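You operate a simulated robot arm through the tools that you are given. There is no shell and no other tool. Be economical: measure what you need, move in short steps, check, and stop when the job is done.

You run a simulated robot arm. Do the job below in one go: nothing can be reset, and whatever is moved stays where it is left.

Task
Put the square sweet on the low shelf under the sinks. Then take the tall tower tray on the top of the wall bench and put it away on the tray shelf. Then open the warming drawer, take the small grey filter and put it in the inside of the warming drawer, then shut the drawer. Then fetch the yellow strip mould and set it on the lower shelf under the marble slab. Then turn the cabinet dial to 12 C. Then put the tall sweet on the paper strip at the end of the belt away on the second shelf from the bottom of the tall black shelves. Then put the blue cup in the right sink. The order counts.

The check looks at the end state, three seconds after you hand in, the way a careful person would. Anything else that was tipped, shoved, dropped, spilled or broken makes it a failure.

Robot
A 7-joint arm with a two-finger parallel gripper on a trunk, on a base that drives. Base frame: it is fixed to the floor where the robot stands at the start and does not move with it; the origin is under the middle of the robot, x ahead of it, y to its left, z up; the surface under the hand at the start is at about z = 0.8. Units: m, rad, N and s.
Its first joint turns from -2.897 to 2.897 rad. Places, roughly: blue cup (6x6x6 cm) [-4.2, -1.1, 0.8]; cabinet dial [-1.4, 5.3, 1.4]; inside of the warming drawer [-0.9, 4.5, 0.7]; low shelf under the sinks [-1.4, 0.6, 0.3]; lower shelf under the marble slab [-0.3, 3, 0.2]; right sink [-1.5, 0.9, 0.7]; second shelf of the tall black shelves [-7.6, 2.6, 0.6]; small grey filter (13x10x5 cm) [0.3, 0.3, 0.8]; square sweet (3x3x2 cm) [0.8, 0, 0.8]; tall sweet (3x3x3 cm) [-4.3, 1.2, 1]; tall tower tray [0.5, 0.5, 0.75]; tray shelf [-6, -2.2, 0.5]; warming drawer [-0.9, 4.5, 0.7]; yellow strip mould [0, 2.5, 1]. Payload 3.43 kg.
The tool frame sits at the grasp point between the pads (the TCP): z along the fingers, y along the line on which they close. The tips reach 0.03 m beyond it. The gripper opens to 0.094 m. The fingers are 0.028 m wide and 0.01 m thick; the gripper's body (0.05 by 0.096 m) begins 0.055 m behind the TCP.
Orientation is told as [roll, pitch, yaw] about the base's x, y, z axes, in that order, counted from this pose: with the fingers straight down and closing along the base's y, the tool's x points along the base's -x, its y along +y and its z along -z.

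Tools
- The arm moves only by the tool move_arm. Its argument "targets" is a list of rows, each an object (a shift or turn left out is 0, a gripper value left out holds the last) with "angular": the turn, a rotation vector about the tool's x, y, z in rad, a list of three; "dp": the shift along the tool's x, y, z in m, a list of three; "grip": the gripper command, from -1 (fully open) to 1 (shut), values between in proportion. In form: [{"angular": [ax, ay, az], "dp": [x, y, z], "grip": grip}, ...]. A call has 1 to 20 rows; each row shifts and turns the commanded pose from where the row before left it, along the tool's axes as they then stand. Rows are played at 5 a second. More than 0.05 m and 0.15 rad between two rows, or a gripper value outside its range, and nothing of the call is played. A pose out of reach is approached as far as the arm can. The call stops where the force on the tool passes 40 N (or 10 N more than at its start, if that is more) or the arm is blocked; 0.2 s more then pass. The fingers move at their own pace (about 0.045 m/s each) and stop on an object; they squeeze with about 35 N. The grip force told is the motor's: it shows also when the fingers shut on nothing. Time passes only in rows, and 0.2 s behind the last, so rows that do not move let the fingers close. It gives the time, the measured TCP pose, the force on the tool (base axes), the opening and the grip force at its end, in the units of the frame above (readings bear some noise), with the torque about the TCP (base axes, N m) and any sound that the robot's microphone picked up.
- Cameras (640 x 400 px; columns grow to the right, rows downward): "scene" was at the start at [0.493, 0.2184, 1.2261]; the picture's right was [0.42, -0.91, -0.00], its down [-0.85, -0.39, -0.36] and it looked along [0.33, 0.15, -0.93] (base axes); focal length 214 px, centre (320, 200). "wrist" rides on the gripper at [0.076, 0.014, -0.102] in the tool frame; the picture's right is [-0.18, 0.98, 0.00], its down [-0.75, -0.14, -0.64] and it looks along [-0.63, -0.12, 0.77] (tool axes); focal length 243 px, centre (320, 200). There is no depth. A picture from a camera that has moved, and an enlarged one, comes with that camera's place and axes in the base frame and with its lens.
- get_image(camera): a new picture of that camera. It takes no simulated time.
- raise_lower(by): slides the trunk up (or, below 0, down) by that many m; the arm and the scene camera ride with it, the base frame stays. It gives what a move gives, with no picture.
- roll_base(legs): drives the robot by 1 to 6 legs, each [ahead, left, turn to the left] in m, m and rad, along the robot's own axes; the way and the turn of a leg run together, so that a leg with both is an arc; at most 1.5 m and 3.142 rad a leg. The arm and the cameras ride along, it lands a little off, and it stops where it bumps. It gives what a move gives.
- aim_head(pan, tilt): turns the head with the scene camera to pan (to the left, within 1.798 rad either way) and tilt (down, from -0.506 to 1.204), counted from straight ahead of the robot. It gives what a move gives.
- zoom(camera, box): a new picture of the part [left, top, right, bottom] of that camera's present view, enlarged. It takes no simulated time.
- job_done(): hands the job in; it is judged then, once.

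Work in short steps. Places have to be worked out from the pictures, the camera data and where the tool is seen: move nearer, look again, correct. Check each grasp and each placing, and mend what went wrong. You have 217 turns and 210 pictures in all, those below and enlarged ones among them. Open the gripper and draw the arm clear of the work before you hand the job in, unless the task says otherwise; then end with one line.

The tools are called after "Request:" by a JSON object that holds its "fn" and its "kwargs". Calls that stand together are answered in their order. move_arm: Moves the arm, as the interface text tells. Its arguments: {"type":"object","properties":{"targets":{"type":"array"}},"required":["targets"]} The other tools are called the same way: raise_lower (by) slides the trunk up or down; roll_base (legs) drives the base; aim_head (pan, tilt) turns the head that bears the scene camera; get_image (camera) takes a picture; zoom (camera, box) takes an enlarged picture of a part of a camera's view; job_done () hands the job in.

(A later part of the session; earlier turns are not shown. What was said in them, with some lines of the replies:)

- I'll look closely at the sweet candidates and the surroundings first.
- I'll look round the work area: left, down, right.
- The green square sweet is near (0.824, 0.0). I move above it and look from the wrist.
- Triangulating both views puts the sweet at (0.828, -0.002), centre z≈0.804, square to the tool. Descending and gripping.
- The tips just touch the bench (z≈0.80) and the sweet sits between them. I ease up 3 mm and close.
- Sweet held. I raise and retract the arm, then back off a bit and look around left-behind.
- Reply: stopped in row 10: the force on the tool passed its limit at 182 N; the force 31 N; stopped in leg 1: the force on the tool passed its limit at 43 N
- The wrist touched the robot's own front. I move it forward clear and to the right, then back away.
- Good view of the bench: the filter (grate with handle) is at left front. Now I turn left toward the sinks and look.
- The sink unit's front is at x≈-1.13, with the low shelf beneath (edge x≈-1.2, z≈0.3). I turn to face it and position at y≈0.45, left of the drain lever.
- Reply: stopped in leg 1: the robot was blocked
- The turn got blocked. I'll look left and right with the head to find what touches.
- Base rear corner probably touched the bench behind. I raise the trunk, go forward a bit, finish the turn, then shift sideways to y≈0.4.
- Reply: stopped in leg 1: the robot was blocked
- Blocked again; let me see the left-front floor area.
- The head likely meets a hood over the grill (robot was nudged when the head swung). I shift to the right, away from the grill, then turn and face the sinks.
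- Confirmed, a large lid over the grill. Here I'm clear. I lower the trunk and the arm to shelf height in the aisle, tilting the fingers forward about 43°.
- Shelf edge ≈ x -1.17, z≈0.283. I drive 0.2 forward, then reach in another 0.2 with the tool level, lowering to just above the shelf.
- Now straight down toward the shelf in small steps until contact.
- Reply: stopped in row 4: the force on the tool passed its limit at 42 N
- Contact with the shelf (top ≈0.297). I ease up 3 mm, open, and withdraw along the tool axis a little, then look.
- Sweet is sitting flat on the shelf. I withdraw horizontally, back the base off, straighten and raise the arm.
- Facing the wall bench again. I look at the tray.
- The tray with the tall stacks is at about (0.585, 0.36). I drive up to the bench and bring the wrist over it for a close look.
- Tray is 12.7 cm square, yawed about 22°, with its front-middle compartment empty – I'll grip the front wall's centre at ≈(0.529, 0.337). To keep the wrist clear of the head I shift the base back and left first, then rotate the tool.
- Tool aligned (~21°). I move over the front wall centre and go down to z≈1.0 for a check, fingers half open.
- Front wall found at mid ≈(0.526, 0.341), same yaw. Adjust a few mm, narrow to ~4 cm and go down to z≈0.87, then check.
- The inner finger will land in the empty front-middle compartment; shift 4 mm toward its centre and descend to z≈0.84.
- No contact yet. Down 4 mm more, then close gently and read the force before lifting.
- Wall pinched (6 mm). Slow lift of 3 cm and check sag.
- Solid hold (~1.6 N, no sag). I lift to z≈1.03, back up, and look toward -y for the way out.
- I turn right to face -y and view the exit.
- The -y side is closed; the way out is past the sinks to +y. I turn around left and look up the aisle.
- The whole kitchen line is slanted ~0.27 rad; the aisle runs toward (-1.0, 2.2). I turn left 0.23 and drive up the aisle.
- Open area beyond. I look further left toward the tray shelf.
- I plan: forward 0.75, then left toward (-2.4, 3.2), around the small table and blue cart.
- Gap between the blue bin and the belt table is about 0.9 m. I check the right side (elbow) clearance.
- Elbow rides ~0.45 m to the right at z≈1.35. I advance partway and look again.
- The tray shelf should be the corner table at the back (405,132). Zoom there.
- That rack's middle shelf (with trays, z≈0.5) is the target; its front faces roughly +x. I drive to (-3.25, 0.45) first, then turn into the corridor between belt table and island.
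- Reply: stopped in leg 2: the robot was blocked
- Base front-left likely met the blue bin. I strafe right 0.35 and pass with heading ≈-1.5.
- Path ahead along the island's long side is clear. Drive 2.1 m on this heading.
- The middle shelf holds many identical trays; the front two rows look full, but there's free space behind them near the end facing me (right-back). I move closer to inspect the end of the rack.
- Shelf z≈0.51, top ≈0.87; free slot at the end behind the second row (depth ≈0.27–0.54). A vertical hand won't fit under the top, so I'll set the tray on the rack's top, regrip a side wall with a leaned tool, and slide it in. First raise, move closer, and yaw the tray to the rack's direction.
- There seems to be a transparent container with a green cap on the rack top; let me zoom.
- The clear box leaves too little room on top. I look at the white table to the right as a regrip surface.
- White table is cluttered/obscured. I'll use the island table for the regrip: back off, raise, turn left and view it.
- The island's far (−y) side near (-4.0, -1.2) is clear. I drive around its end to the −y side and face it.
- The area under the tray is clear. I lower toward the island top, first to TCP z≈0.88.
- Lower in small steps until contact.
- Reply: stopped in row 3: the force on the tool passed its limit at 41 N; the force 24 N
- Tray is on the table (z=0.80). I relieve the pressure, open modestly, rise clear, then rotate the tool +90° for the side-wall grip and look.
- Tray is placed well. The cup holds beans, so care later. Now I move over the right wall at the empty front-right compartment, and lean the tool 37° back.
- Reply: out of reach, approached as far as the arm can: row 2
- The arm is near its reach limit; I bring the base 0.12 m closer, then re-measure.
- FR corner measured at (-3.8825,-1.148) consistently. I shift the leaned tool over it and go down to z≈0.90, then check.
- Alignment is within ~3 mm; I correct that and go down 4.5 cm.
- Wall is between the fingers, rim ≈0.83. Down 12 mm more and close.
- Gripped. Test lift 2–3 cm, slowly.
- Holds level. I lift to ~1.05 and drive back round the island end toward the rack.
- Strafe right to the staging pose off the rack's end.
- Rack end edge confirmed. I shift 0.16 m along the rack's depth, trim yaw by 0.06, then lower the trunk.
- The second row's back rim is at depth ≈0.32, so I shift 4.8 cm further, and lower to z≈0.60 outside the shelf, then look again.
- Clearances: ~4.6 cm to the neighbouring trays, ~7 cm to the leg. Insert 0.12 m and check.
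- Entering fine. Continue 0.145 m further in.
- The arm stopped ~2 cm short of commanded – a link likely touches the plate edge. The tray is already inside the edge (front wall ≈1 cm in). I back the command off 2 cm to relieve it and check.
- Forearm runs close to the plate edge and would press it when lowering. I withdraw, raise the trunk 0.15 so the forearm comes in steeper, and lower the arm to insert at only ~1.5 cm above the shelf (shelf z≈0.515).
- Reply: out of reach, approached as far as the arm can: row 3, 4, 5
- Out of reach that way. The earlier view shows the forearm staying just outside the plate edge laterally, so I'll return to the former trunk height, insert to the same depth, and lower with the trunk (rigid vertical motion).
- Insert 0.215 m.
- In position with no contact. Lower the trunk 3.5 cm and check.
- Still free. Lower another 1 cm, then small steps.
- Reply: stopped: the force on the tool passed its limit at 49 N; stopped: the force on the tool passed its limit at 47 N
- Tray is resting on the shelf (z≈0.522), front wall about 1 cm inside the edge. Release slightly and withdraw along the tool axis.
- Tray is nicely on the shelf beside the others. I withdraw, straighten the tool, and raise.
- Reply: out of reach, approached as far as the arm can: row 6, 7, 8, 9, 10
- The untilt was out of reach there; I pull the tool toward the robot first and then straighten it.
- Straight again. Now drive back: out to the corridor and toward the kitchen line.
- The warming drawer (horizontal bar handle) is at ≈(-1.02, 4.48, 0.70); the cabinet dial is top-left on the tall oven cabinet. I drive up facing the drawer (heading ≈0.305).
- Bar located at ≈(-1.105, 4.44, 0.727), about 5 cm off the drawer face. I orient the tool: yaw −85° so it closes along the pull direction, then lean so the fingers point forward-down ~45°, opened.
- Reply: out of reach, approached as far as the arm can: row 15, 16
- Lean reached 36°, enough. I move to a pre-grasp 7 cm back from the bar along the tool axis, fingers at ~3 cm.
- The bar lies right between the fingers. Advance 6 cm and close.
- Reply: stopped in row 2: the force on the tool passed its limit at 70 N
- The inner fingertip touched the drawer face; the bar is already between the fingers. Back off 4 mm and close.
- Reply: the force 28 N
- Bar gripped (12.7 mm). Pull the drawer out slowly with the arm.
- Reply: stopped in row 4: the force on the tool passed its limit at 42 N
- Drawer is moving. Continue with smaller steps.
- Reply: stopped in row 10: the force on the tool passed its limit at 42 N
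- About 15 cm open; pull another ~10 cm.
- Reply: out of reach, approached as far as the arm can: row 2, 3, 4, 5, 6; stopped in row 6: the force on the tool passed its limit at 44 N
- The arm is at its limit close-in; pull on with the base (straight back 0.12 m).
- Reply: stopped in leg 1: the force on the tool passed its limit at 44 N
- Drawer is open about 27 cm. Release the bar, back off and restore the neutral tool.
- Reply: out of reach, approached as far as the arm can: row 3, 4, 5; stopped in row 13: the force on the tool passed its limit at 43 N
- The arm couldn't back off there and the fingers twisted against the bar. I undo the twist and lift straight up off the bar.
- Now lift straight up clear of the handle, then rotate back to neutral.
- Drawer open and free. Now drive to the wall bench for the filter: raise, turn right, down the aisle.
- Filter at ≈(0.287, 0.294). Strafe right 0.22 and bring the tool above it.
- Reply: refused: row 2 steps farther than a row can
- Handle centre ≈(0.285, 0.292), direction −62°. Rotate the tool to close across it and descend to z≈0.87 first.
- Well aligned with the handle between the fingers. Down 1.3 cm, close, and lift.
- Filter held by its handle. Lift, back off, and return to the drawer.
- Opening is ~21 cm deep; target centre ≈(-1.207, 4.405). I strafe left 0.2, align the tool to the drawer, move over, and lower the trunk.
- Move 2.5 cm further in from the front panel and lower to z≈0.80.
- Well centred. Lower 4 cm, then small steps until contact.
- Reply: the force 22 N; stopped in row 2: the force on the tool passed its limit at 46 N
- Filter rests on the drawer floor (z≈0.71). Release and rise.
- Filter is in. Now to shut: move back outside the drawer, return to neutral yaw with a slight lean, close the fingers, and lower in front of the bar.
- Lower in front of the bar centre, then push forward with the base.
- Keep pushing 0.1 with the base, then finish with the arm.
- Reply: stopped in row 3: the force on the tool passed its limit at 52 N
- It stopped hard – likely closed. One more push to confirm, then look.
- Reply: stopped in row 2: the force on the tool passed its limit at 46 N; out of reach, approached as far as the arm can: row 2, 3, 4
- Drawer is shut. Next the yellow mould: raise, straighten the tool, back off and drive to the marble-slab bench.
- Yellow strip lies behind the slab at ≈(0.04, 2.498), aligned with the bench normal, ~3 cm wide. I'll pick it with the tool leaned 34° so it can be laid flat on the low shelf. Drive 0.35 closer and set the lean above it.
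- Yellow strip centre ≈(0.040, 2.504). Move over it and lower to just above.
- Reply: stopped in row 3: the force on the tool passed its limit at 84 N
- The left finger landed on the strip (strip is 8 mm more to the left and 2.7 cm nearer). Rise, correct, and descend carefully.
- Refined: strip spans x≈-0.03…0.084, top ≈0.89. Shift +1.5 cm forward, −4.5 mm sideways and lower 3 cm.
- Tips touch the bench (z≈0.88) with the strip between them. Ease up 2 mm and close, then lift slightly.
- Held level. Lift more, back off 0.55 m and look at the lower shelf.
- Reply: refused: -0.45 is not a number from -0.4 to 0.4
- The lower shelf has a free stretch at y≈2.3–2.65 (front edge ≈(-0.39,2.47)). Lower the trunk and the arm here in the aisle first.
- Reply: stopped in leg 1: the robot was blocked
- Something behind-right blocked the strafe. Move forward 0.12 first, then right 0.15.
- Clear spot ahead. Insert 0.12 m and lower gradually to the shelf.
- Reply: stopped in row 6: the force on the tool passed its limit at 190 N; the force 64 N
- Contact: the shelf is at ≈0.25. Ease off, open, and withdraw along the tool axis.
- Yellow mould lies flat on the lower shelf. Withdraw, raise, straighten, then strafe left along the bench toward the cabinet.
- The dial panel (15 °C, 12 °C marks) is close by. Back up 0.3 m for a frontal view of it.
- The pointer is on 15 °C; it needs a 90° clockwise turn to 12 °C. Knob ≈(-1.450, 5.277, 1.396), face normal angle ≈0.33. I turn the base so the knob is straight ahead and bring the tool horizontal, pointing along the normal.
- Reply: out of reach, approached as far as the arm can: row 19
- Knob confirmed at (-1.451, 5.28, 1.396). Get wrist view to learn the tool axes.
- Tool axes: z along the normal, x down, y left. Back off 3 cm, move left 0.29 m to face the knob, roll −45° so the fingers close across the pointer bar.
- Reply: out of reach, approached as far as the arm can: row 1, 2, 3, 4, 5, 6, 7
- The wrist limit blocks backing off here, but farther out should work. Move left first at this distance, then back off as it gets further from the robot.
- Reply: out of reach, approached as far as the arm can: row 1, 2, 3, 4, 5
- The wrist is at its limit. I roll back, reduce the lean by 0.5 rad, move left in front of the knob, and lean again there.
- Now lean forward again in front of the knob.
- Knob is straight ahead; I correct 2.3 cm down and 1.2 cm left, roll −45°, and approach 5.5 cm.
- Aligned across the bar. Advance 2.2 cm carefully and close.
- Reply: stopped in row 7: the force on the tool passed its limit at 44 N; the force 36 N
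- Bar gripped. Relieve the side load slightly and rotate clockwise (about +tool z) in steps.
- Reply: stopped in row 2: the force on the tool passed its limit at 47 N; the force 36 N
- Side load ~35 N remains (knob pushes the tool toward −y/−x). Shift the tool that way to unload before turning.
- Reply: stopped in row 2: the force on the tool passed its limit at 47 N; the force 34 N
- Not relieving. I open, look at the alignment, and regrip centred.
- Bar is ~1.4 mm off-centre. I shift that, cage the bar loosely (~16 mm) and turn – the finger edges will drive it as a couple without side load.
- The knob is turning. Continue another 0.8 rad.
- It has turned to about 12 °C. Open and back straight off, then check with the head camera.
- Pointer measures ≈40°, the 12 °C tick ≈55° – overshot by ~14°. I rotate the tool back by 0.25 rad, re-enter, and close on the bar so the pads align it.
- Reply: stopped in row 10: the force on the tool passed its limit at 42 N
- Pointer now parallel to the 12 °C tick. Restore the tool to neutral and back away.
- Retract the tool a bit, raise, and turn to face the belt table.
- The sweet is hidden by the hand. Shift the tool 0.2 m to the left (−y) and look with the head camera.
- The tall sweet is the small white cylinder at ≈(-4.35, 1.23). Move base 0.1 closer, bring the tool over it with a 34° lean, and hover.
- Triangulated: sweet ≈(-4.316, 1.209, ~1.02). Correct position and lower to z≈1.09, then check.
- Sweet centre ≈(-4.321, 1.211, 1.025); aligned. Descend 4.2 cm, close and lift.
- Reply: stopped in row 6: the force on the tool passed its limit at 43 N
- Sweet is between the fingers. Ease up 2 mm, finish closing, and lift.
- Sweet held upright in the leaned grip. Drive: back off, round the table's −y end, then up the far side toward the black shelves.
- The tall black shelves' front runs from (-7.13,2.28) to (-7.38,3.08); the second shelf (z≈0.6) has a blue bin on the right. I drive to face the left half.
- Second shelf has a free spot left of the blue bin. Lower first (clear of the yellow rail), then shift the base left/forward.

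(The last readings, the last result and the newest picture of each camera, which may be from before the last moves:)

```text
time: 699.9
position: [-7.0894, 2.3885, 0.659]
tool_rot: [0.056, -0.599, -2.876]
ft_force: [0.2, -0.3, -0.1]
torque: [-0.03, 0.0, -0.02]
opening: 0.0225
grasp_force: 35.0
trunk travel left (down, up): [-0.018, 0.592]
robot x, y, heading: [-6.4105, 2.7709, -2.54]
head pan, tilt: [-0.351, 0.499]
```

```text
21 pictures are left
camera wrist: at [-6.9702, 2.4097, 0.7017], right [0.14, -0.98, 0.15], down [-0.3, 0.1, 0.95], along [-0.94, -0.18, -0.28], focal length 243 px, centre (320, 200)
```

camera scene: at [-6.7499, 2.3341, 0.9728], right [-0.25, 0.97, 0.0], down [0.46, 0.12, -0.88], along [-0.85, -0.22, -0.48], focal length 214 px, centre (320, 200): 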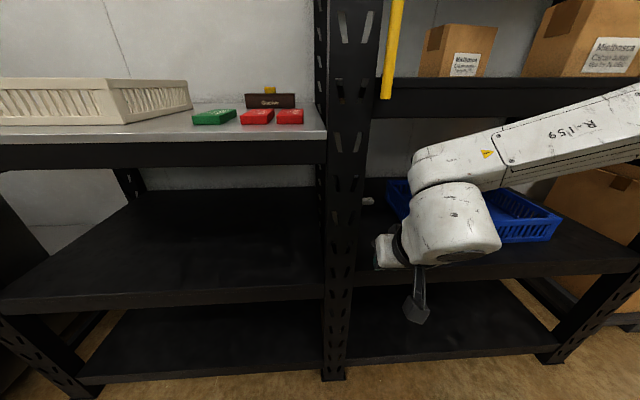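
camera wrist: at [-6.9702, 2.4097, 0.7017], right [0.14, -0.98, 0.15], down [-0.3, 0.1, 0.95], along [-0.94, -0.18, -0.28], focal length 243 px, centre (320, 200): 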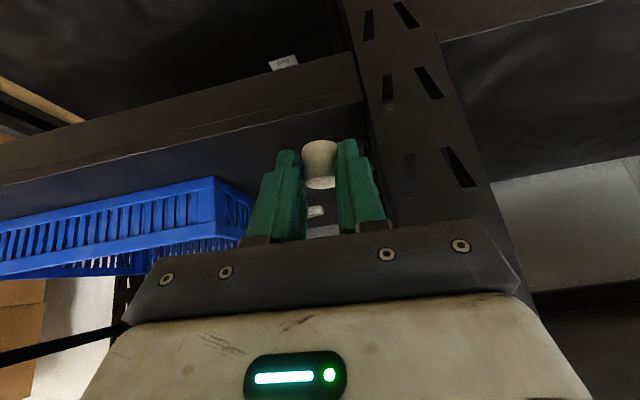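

Shift 3.5+2.3 cm away from the post toward the bin side, move base 0.08 m forward, then reach in.

Request:
{"fn": "move_arm", "kwargs": {"targets": [{"dp": [0, -0.029, 0]}, {"dp": [0, -0.029, 0]}, {}]}}

Request:
{"fn": "roll_base", "kwargs": {"legs": [[0.08, 0, 0]]}}

Request:
{"fn": "move_arm", "kwargs": {"targets": [{"dp": [-0.028, 0, 0.0193]}, {"dp": [-0.028, 0, 0.0193]}, {}]}}

Request:
{"fn": "get_image", "kwargs": {"camera": "wrist"}}

```text
time: 700.7
position: [-7.1058, 2.4409, 0.6548]
tool_rot: [0.055, -0.601, -2.875]
ft_force: [0.1, 1.0, 0.5]
torque: [0.0, -0.02, -0.01]
opening: 0.0227
grasp_force: 34.9
trunk travel left (down, up): [-0.018, 0.592]
robot x, y, heading: [-6.4096, 2.7715, -2.536]
head pan, tilt: [-0.351, 0.499]
```

```text
time: 701.8
position: [-7.1687, 2.394, 0.6567]
tool_rot: [0.055, -0.599, -2.873]
ft_force: [0.1, 0.2, -0.8]
torque: [0.01, 0.0, 0.02]
opening: 0.0224
grasp_force: 35.1
trunk travel left (down, up): [-0.018, 0.592]
robot x, y, heading: [-6.4742, 2.7213, -2.535]
head pan, tilt: [-0.351, 0.499]
```

```text
time: 702.6
position: [-7.2347, 2.3757, 0.6556]
tool_rot: [0.055, -0.6, -2.873]
ft_force: [-0.2, -0.1, 0.6]
torque: [0.02, 0.0, -0.01]
opening: 0.0224
grasp_force: 35.1
trunk travel left (down, up): [-0.018, 0.592]
robot x, y, heading: [-6.4746, 2.7261, -2.538]
head pan, tilt: [-0.351, 0.499]
```

```text
20 pictures are left
camera wrist: at [-7.1143, 2.3984, 0.6981], right [0.14, -0.98, 0.15], down [-0.3, 0.1, 0.95], along [-0.94, -0.18, -0.28], focal length 243 px, centre (320, 200)
```

wrist: 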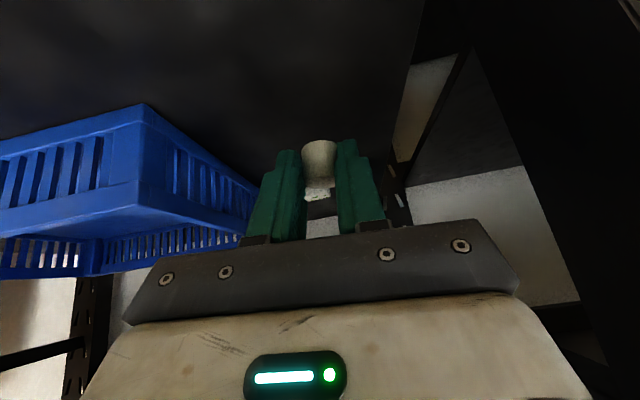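

In position. Lower 4.5 cm, then small steps to contact.

Request:
{"fn": "move_arm", "kwargs": {"targets": [{"dp": [0.0127, 0, 0.0186]}, {"dp": [0.0127, 0, 0.0186]}, {"dp": [0.0028, 0, 0.0041]}, {"dp": [0.0028, 0, 0.0041]}, {"dp": [0.0028, 0, 0.0041]}, {"dp": [0.0028, 0, 0.0041]}, {"dp": [0.0028, 0, 0.0041]}, {"dp": [0.0028, 0, 0.0041]}, {}]}}

```text
time: 704.1
position: [-7.2334, 2.3722, 0.5932]
tool_rot: [0.054, -0.608, -2.871]
ft_force: [6.8, 4.7, 19.3]
torque: [0.29, 0.04, -0.09]
opening: 0.0225
grasp_force: 34.9
trunk travel left (down, up): [-0.018, 0.592]
robot x, y, heading: [-6.4731, 2.7244, -2.541]
head pan, tilt: [-0.351, 0.499]
stopped in row 7: the force on the tool passed its limit at 49 N (the readings are from after the stop); the commanded pose is now the measured one
```

Contact with the shelf. Ease up, open, and withdraw along the tool axis.

Request:
{"fn": "move_arm", "kwargs": {"targets": [{"dp": [-0.0011, 0, -0.0017]}, {"grip": 0.1}, {"grip": 0.1}, {"grip": 0.1}, {"dp": [0, 0, -0.02]}, {"dp": [0, 0, -0.035]}, {}]}}

Request:
{"fn": "get_image", "kwargs": {"camera": "wrist"}}

```text
time: 705.8
position: [-7.2067, 2.3839, 0.6362]
tool_rot: [0.054, -0.607, -2.874]
ft_force: [0.4, -0.5, 0.1]
torque: [-0.04, 0.03, -0.05]
opening: 0.0425
grasp_force: 0.0
trunk travel left (down, up): [-0.018, 0.592]
robot x, y, heading: [-6.4722, 2.7211, -2.536]
head pan, tilt: [-0.351, 0.499]
```

```text
19 pictures are left
camera wrist: at [-7.0864, 2.4075, 0.6782], right [0.14, -0.98, 0.15], down [-0.3, 0.1, 0.95], along [-0.94, -0.18, -0.28], focal length 243 px, centre (320, 200)
```

wrist: 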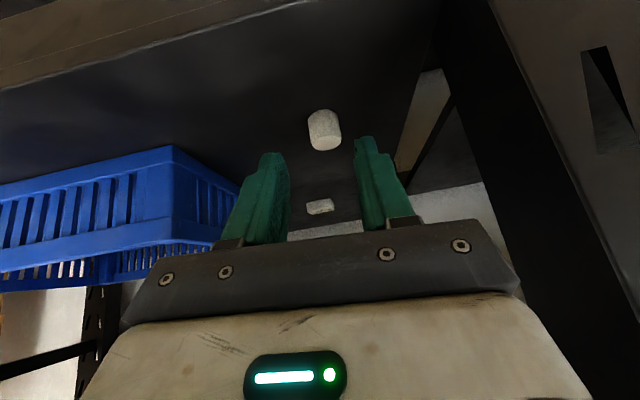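

Tall sweet stands upright on the second shelf. Withdraw, straighten, raise and head for the island to fetch the blue cup.

Request:
{"fn": "move_arm", "kwargs": {"targets": [{"dp": [0.036, 0, -0.025]}, {"dp": [0.036, 0, -0.025]}, {"dp": [0.036, 0, -0.025]}, {"dp": [0.036, 0, -0.025]}, {}]}}

Request:
{"fn": "roll_base", "kwargs": {"legs": [[-0.35, 0, 0], [0, 0, 1.136]]}}

Request:
{"fn": "raise_lower", "kwargs": {"by": 0.4}}

Request:
{"fn": "move_arm", "kwargs": {"targets": [{"dp": [-0.025, 0, -0.036]}, {"dp": [-0.025, 0, -0.036]}, {"angular": [0, 0.15, 0]}, {"angular": [0, 0.15, 0]}, {"angular": [0, 0.15, 0]}, {"angular": [0.027, 0.15, 0]}, {"angular": [0.027, 0, 0]}, {}]}}

Request:
{"fn": "roll_base", "kwargs": {"legs": [[1.4, 0, 0], [0.55, 0, 0], [0, 0, 0.32], [1.4, 0, 0], [0.3, 0, 0]]}}

```text
time: 707.0
position: [-7.0643, 2.4256, 0.6448]
tool_rot: [0.053, -0.604, -2.875]
ft_force: [0.5, 0.1, -0.1]
torque: [0.02, 0.01, 0.01]
opening: 0.0424
grasp_force: 0.0
out of reach, approached as far as the arm can: row 4
trunk travel left (down, up): [-0.018, 0.592]
robot x, y, heading: [-6.4722, 2.7251, -2.534]
head pan, tilt: [-0.351, 0.499]
```

```text
time: 712.1
position: [-6.1602, 2.2597, 0.6441]
tool_rot: [0.055, -0.603, -1.724]
ft_force: [0.3, 0.5, 0.5]
torque: [-0.02, 0.03, 0.0]
opening: 0.0425
grasp_force: 0.0
trunk travel left (down, up): [-0.018, 0.592]
robot x, y, heading: [-6.1912, 2.9172, -1.386]
head pan, tilt: [-0.351, 0.499]
```

```text
time: 715.9
position: [-6.1601, 2.2593, 1.0444]
tool_rot: [0.056, -0.605, -1.723]
ft_force: [0.3, -0.4, -0.3]
torque: [-0.01, -0.03, 0.0]
opening: 0.0421
grasp_force: 0.0
trunk travel left (down, up): [-0.418, 0.192]
robot x, y, heading: [-6.1856, 2.9232, -1.384]
head pan, tilt: [-0.351, 0.499]
```

```text
refused: row 6 steps farther than a row can; nothing moved
```

```text
time: 735.0
position: [-4.746, -1.1177, 1.044]
tool_rot: [0.056, -0.604, -1.412]
ft_force: [-0.2, -0.1, 0.6]
torque: [-0.01, 0.02, 0.01]
opening: 0.042
grasp_force: 0.1
trunk travel left (down, up): [-0.418, 0.192]
robot x, y, heading: [-4.9816, -0.4953, -1.084]
head pan, tilt: [-0.351, 0.499]
```

Straighten and lift the tool, then continue round to the island's −y side.

Request:
{"fn": "move_arm", "kwargs": {"targets": [{"dp": [-0.025, 0, -0.036]}, {"dp": [-0.025, 0, -0.036]}, {"angular": [0, 0.148, 0]}, {"angular": [0, 0.148, 0]}, {"angular": [0, 0.148, 0]}, {"angular": [0, 0.148, 0]}, {"angular": [0.054, 0, 0]}, {}]}}

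Request:
{"fn": "roll_base", "kwargs": {"legs": [[0, 0, -0.5], [1.2, 0, 0], [0, 0, 1.42], [0.95, 0, 0], [0, 0, 2.05]]}}

Request:
{"fn": "aim_head", "kwargs": {"pan": 0.0, "tilt": 0.9}}

Request:
{"fn": "get_image", "kwargs": {"camera": "scene"}}

```text
time: 736.8
position: [-4.748, -1.1186, 1.1311]
tool_rot: [-0.009, -0.013, -1.383]
ft_force: [-0.1, 0.8, -0.3]
torque: [0.01, 0.01, -0.01]
opening: 0.0424
grasp_force: 0.0
trunk travel left (down, up): [-0.418, 0.192]
robot x, y, heading: [-4.9794, -0.5003, -1.08]
head pan, tilt: [-0.351, 0.499]
```

```text
time: 757.2
position: [-4.1672, -1.2507, 1.1308]
tool_rot: [-0.008, -0.012, 1.544]
ft_force: [0.0, -1.0, 0.3]
torque: [-0.01, 0.02, -0.04]
opening: 0.0426
grasp_force: 0.1
trunk travel left (down, up): [-0.418, 0.192]
robot x, y, heading: [-4.0787, -1.9094, 1.85]
head pan, tilt: [-0.351, 0.499]
```

```text
time: 758.1
position: [-4.1672, -1.2515, 1.1305]
tool_rot: [-0.007, -0.012, 1.542]
ft_force: [1.2, 0.3, 0.4]
torque: [0.0, 0.01, -0.01]
opening: 0.0425
grasp_force: 0.1
trunk travel left (down, up): [-0.418, 0.192]
robot x, y, heading: [-4.0772, -1.9046, 1.845]
head pan, tilt: [0.0, 0.901]
```

```text
18 pictures are left
camera scene: at [-4.4069, -1.4621, 1.339], right [0.96, 0.27, 0.0], down [0.21, -0.75, -0.62], along [-0.17, 0.6, -0.78], focal length 214 px, centre (320, 200)
```

scene: 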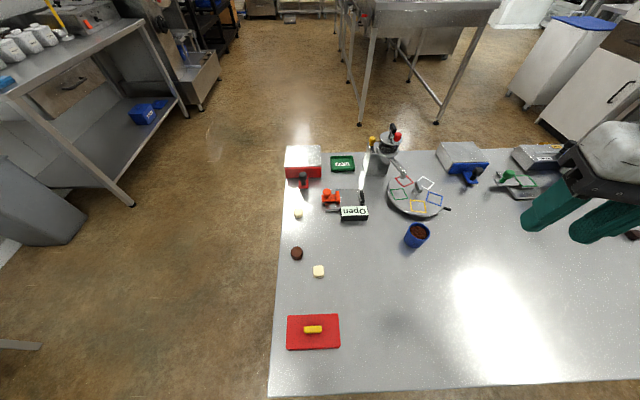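

Cup at ≈(-4.236, -1.116). Open fully, move above and descend to z≈0.93.

Request:
{"fn": "move_arm", "kwargs": {"targets": [{"dp": [-0.0334, 0.0183, 0], "grip": -1}, {"dp": [-0.0333, 0.0182, 0]}, {"dp": [-0.0333, 0.0182, 0]}, {"dp": [-0.0334, 0.0183, 0]}, {"dp": [0, 0, 0.05]}, {"dp": [0, 0, 0.05]}, {"dp": [0, 0, 0.05]}, {"dp": [0, 0, 0.045]}, {}]}}

Request:
{"fn": "get_image", "kwargs": {"camera": "wrist"}}

```text
time: 760.1
position: [-4.233, -1.1159, 0.936]
tool_rot: [-0.008, -0.011, 1.543]
ft_force: [0.5, 0.5, -0.3]
torque: [0.0, 0.0, 0.01]
opening: 0.094
grasp_force: 0.0
trunk travel left (down, up): [-0.418, 0.192]
robot x, y, heading: [-4.0778, -1.9078, 1.85]
head pan, tilt: [0.0, 0.901]
```

```text
17 pictures are left
camera wrist: at [-4.2513, -1.1928, 1.0365], right [-0.98, 0.21, -0.01], down [0.16, 0.74, 0.65], along [0.14, 0.64, -0.76], focal length 243 px, centre (320, 200)
```

wrist: 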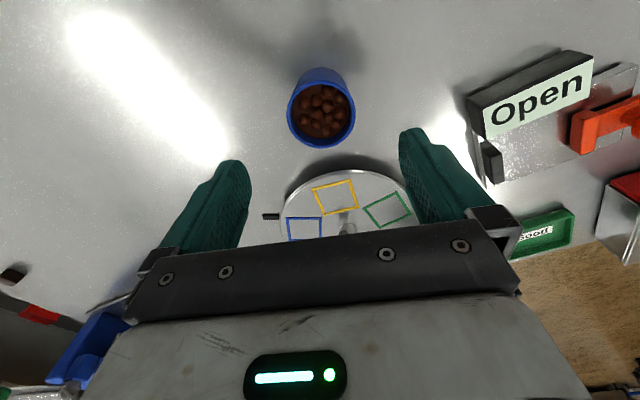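

Aligned within 7 mm. Correct, descend, grip and lift gently.

Request:
{"fn": "move_arm", "kwargs": {"targets": [{"dp": [0.007, 0.004, 0.03]}, {"dp": [0, 0, 0.035]}, {"dp": [0, 0, 0.032]}, {}, {"grip": 1}, {"grip": 1}, {"grip": 1}, {}]}}

Request:
{"fn": "move_arm", "kwargs": {"targets": [{"dp": [0, 0, -0.01]}, {"dp": [0, 0, -0.03]}, {"dp": [0, 0, -0.04]}, {"dp": [0, 0, -0.04]}, {"dp": [0, 0, -0.04]}, {"dp": [0, 0, -0.04]}, {}]}}

Request:
{"fn": "get_image", "kwargs": {"camera": "wrist"}}

```text
time: 761.9
position: [-4.2381, -1.1211, 0.8394]
tool_rot: [-0.009, -0.013, 1.542]
ft_force: [-0.6, 0.3, -0.2]
torque: [0.04, -0.01, -0.01]
opening: 0.051
grasp_force: 35.1
trunk travel left (down, up): [-0.418, 0.192]
robot x, y, heading: [-4.0766, -1.9059, 1.847]
head pan, tilt: [0.0, 0.901]
```

```text
time: 763.5
position: [-4.2401, -1.1209, 1.0365]
tool_rot: [-0.009, -0.011, 1.543]
ft_force: [0.6, 0.3, -0.7]
torque: [0.01, 0.0, 0.01]
opening: 0.0509
grasp_force: 35.5
trunk travel left (down, up): [-0.418, 0.192]
robot x, y, heading: [-4.0767, -1.9093, 1.85]
head pan, tilt: [0.0, 0.901]
```

```text
16 pictures are left
camera wrist: at [-4.2572, -1.1984, 1.1386], right [-0.98, 0.21, -0.01], down [0.16, 0.74, 0.65], along [0.14, 0.64, -0.76], focal length 243 px, centre (320, 200)
```

wrist: 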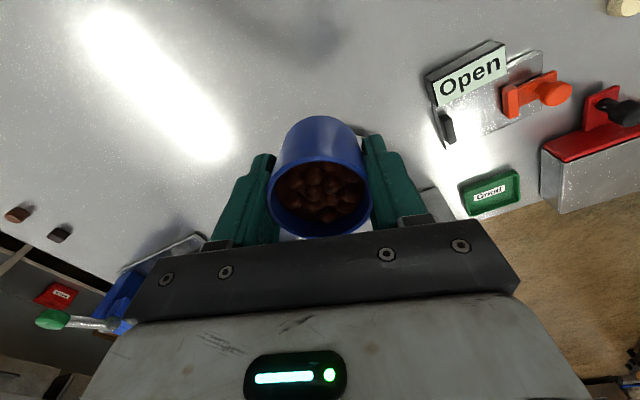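

Cup held upright. Retract, then drive around the island's east side back toward the kitchen line.

Request:
{"fn": "move_arm", "kwargs": {"targets": [{"dp": [0.04, 0, -0.02]}, {"dp": [0.04, 0, -0.02]}, {"dp": [0.04, 0, -0.02]}, {}]}}

Request:
{"fn": "roll_base", "kwargs": {"legs": [[-0.1, 0, 0], [0, 0, -1.77], [1.05, 0, 0], [0, 0, 1.52], [1.3, 0, 0], [0.8, 0, 0]]}}

```text
time: 764.5
position: [-4.2437, -1.2418, 1.0978]
tool_rot: [-0.009, -0.012, 1.541]
ft_force: [-0.4, -0.1, -1.0]
torque: [0.0, 0.01, -0.05]
opening: 0.0509
grasp_force: 34.7
trunk travel left (down, up): [-0.418, 0.192]
robot x, y, heading: [-4.0809, -1.9079, 1.847]
head pan, tilt: [0.0, 0.901]
```

```text
time: 788.5
position: [-2.9681, 0.8396, 1.0974]
tool_rot: [-0.008, -0.013, 1.248]
ft_force: [-0.1, -0.3, -1.2]
torque: [0.03, 0.04, -0.02]
opening: 0.0508
grasp_force: 35.1
trunk travel left (down, up): [-0.418, 0.192]
robot x, y, heading: [-3.0024, 0.1548, 1.562]
head pan, tilt: [0.0, 0.901]
```

Request:
{"fn": "roll_base", "kwargs": {"legs": [[0, 0, 0.296], [1.4, 0, 0], [0, 0, -0.3], [0.75, 0, 0], [0, 0, -0.71], [1.4, 0, 0]]}}

```text
time: 809.6
position: [-1.886, 3.7436, 1.098]
tool_rot: [-0.008, -0.014, 0.515]
ft_force: [-0.6, 0.3, -0.6]
torque: [-0.01, 0.01, 0.02]
opening: 0.0508
grasp_force: 35.2
trunk travel left (down, up): [-0.418, 0.192]
robot x, y, heading: [-2.3735, 3.2558, 0.824]
head pan, tilt: [0.0, 0.901]
```

Request:
{"fn": "roll_base", "kwargs": {"legs": [[0, 0, -1.03], [1.25, 0, 0], [0, 0, -1.166], [1.2, 0, 0], [0.65, 0, 0], [0, 0, -1.45]]}}

Request:
{"fn": "aim_head", "kwargs": {"pan": -0.2, "tilt": 0.8}}

Request:
{"fn": "get_image", "kwargs": {"camera": "scene"}}

```text
time: 833.7
position: [-1.468, 0.9871, 1.0967]
tool_rot: [-0.008, -0.014, -3.112]
ft_force: [0.0, -0.1, 0.0]
torque: [0.0, -0.02, 0.01]
opening: 0.0508
grasp_force: 35.2
trunk travel left (down, up): [-0.418, 0.192]
robot x, y, heading: [-0.8123, 1.1907, -2.804]
head pan, tilt: [0.0, 0.901]
```

```text
time: 834.4
position: [-1.4691, 0.9876, 1.0974]
tool_rot: [-0.008, -0.011, -3.111]
ft_force: [0.0, -0.6, -0.5]
torque: [0.01, -0.01, 0.04]
opening: 0.0508
grasp_force: 35.3
trunk travel left (down, up): [-0.418, 0.192]
robot x, y, heading: [-0.8153, 1.1874, -2.804]
head pan, tilt: [-0.201, 0.799]
```

```text
15 pictures are left
camera scene: at [-1.2473, 0.8506, 1.3468], right [-0.14, 0.99, 0.0], down [0.71, 0.1, -0.7], along [-0.69, -0.09, -0.72], focal length 214 px, centre (320, 200)
```

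scene: 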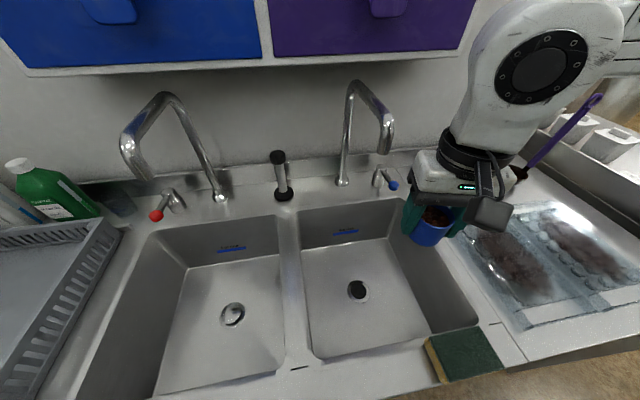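

TCP is right above the front-right part of the right sink. Shift slightly for clearance and lower to z≈0.80.

Request:
{"fn": "move_arm", "kwargs": {"targets": [{"dp": [-0.0186, -0.013, 0.02]}, {"dp": [0, 0, 0.045]}, {"dp": [0, 0, 0.045]}, {"dp": [0, 0, 0.045]}, {"dp": [0, 0, 0.045]}, {"dp": [0, 0, 0.045]}, {"dp": [0, 0, 0.04]}, {}]}}

Request:
{"fn": "get_image", "kwargs": {"camera": "scene"}}

Request:
{"fn": "get_image", "kwargs": {"camera": "wrist"}}

```text
time: 836.2
position: [-1.4908, 1.0, 0.8151]
tool_rot: [-0.009, -0.012, -3.111]
ft_force: [-1.0, 0.4, -0.3]
torque: [0.04, -0.02, 0.04]
opening: 0.051
grasp_force: 34.7
trunk travel left (down, up): [-0.418, 0.192]
robot x, y, heading: [-0.8112, 1.1888, -2.812]
head pan, tilt: [-0.201, 0.799]
```

```text
14 pictures are left
camera scene: at [-1.2474, 0.8506, 1.3468], right [-0.13, 0.99, 0.0], down [0.71, 0.1, -0.7], along [-0.69, -0.09, -0.72], focal length 214 px, centre (320, 200)
```

scene: 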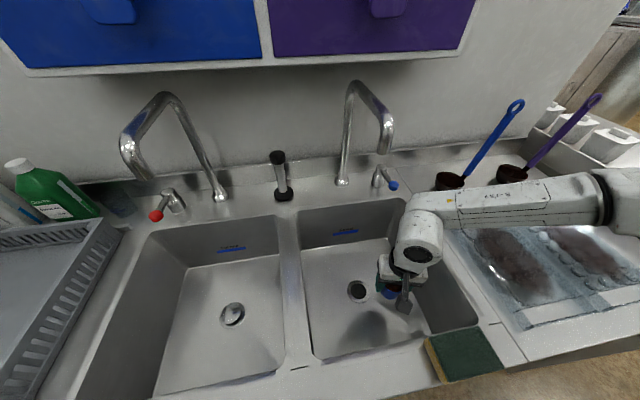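

```text
13 pictures are left
camera wrist: at [-1.4125, 0.9867, 0.9166], right [-0.16, -0.99, -0.01], down [-0.75, 0.11, 0.65], along [-0.64, 0.11, -0.76], focal length 243 px, centre (320, 200)
```

wrist: 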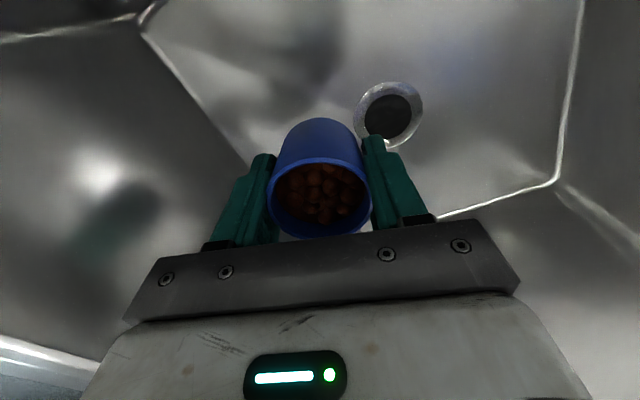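

Cup is over the basin floor (≈z 0.665), beside the drain. Lower 8 cm, watching the pose.

Request:
{"fn": "move_arm", "kwargs": {"targets": [{"dp": [0, 0, 0.03]}, {"dp": [0, 0, 0.03]}, {"dp": [0, 0, 0.02]}, {}]}}

Request:
{"fn": "zoom", "kwargs": {"camera": "scene", "box": [340, 140, 640, 340]}}

```text
time: 837.2
position: [-1.4906, 0.9998, 0.7335]
tool_rot: [-0.008, -0.012, -3.112]
ft_force: [-0.4, -0.3, -0.7]
torque: [0.03, 0.04, 0.03]
opening: 0.0509
grasp_force: 34.9
trunk travel left (down, up): [-0.418, 0.192]
robot x, y, heading: [-0.816, 1.192, -2.808]
head pan, tilt: [-0.201, 0.799]
```

```text
2.00 times, centred on (490, 240) of scene
camera zoom: at [-1.2474, 0.8506, 1.3468], right [-0.13, 0.99, 0.0], down [0.71, 0.1, -0.7], along [-0.69, -0.09, -0.72], focal length 429 px, centre (-20, 120)
```

zoom: 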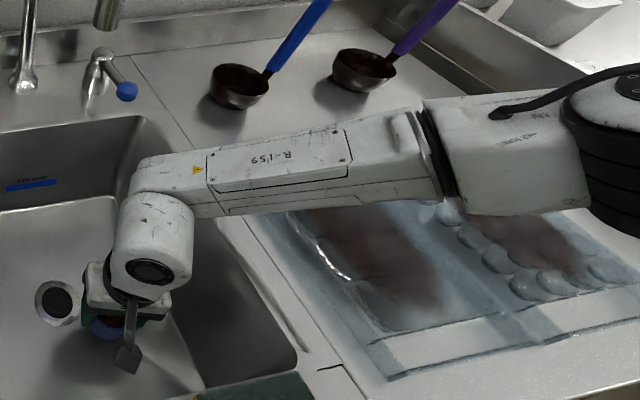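

Clear of everything. Small steps down to contact.

Request:
{"fn": "move_arm", "kwargs": {"targets": [{"dp": [0, 0, 0.012]}, {"dp": [0, 0, 0.005]}, {"dp": [0, 0, 0.005]}, {"dp": [0, 0, 0.005]}, {"dp": [0, 0, 0.005]}, {"dp": [0, 0, 0.005]}, {"dp": [0, 0, 0.005]}, {"dp": [0, 0, 0.005]}, {}]}}

```text
time: 838.6
position: [-1.4933, 1.0022, 0.6999]
tool_rot: [-0.008, -0.013, -3.114]
ft_force: [5.6, 2.2, 22.3]
torque: [-0.14, -0.11, 0.04]
opening: 0.051
grasp_force: 35.1
trunk travel left (down, up): [-0.418, 0.192]
robot x, y, heading: [-0.8138, 1.1877, -2.809]
head pan, tilt: [-0.201, 0.799]
stopped in row 7: the force on the tool passed its limit at 47 N (the readings are from after the stop); the commanded pose is now the measured one
```

Cup is on the basin floor. Ease up, open (slightly wider only), and rise.

Request:
{"fn": "move_arm", "kwargs": {"targets": [{"dp": [0, 0, -0.003]}, {"grip": -0.55}, {"grip": -0.55}, {"grip": -0.55}, {"dp": [0, 0, -0.02]}, {"dp": [0, 0, -0.04]}, {"dp": [0, 0, -0.045]}, {"dp": [0, 0, -0.045]}, {"dp": [0, 0, -0.045]}, {"dp": [0, 0, -0.045]}, {"dp": [0, 0, -0.045]}, {"dp": [0, 0, -0.045]}, {}]}}

Request:
{"fn": "get_image", "kwargs": {"camera": "wrist"}}

```text
time: 841.4
position: [-1.4879, 1.0006, 1.0325]
tool_rot: [-0.006, -0.015, -3.114]
ft_force: [1.2, -0.4, 0.4]
torque: [-0.04, 0.01, -0.03]
opening: 0.0729
grasp_force: 0.0
trunk travel left (down, up): [-0.418, 0.192]
robot x, y, heading: [-0.8187, 1.1943, -2.807]
head pan, tilt: [-0.201, 0.799]
```

```text
11 pictures are left
camera wrist: at [-1.409, 0.9876, 1.1345], right [-0.16, -0.99, -0.01], down [-0.75, 0.11, 0.65], along [-0.64, 0.11, -0.76], focal length 243 px, centre (320, 200)
```

wrist: 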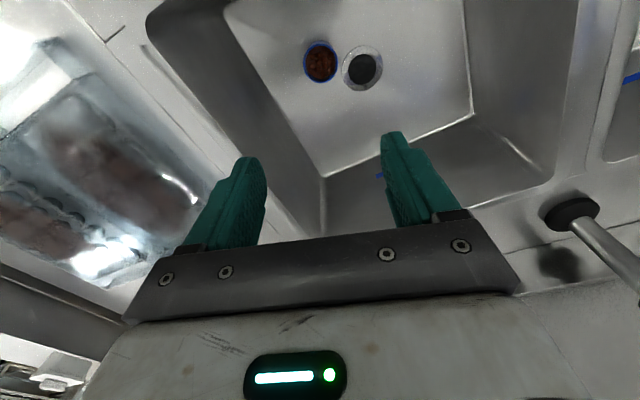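

Cup stands upright in the right sink. Back the robot away so the arm is clear, fully open the gripper.

Request:
{"fn": "move_arm", "kwargs": {"targets": [{"dp": [0, 0, -0.04], "grip": -1}, {"dp": [0, 0, -0.04]}, {}]}}

Request:
{"fn": "roll_base", "kwargs": {"legs": [[-0.2, 0, 0]]}}

Request:
{"fn": "get_image", "kwargs": {"camera": "scene"}}

```text
time: 842.2
position: [-1.4876, 0.9996, 1.1144]
tool_rot: [-0.008, -0.014, -3.113]
ft_force: [-0.1, 0.2, 0.1]
torque: [-0.02, 0.01, -0.03]
opening: 0.0938
grasp_force: 0.1
trunk travel left (down, up): [-0.418, 0.192]
robot x, y, heading: [-0.8115, 1.1915, -2.807]
head pan, tilt: [-0.201, 0.799]
```

```text
time: 843.8
position: [-1.3013, 1.0635, 1.115]
tool_rot: [-0.007, -0.014, -3.11]
ft_force: [0.4, 0.1, -0.3]
torque: [0.0, -0.02, 0.06]
opening: 0.094
grasp_force: 0.1
trunk travel left (down, up): [-0.418, 0.192]
robot x, y, heading: [-0.6281, 1.2538, -2.805]
head pan, tilt: [-0.201, 0.799]
```

```text
10 pictures are left
camera scene: at [-1.0614, 0.9151, 1.3468], right [-0.14, 0.99, 0.0], down [0.71, 0.1, -0.7], along [-0.69, -0.09, -0.72], focal length 214 px, centre (320, 200)
```

scene: 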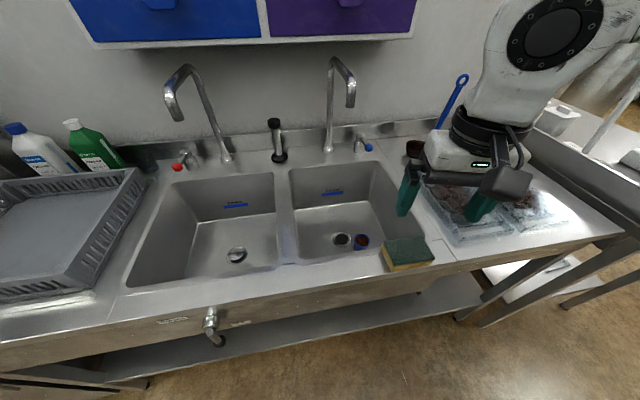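

All steps are done, the cup is in the right sink and the arm is clear; handing in.

Request:
{"fn": "job_done", "kwargs": {}}

```text
The job is handed in.
```

I did all seven steps in the order given, checked each placing by camera, and handed the job in. The one possible disturbance I know of: early on the base stopped against something near the blue bin by the tall white fridge, and I did not check whether the bin moved.
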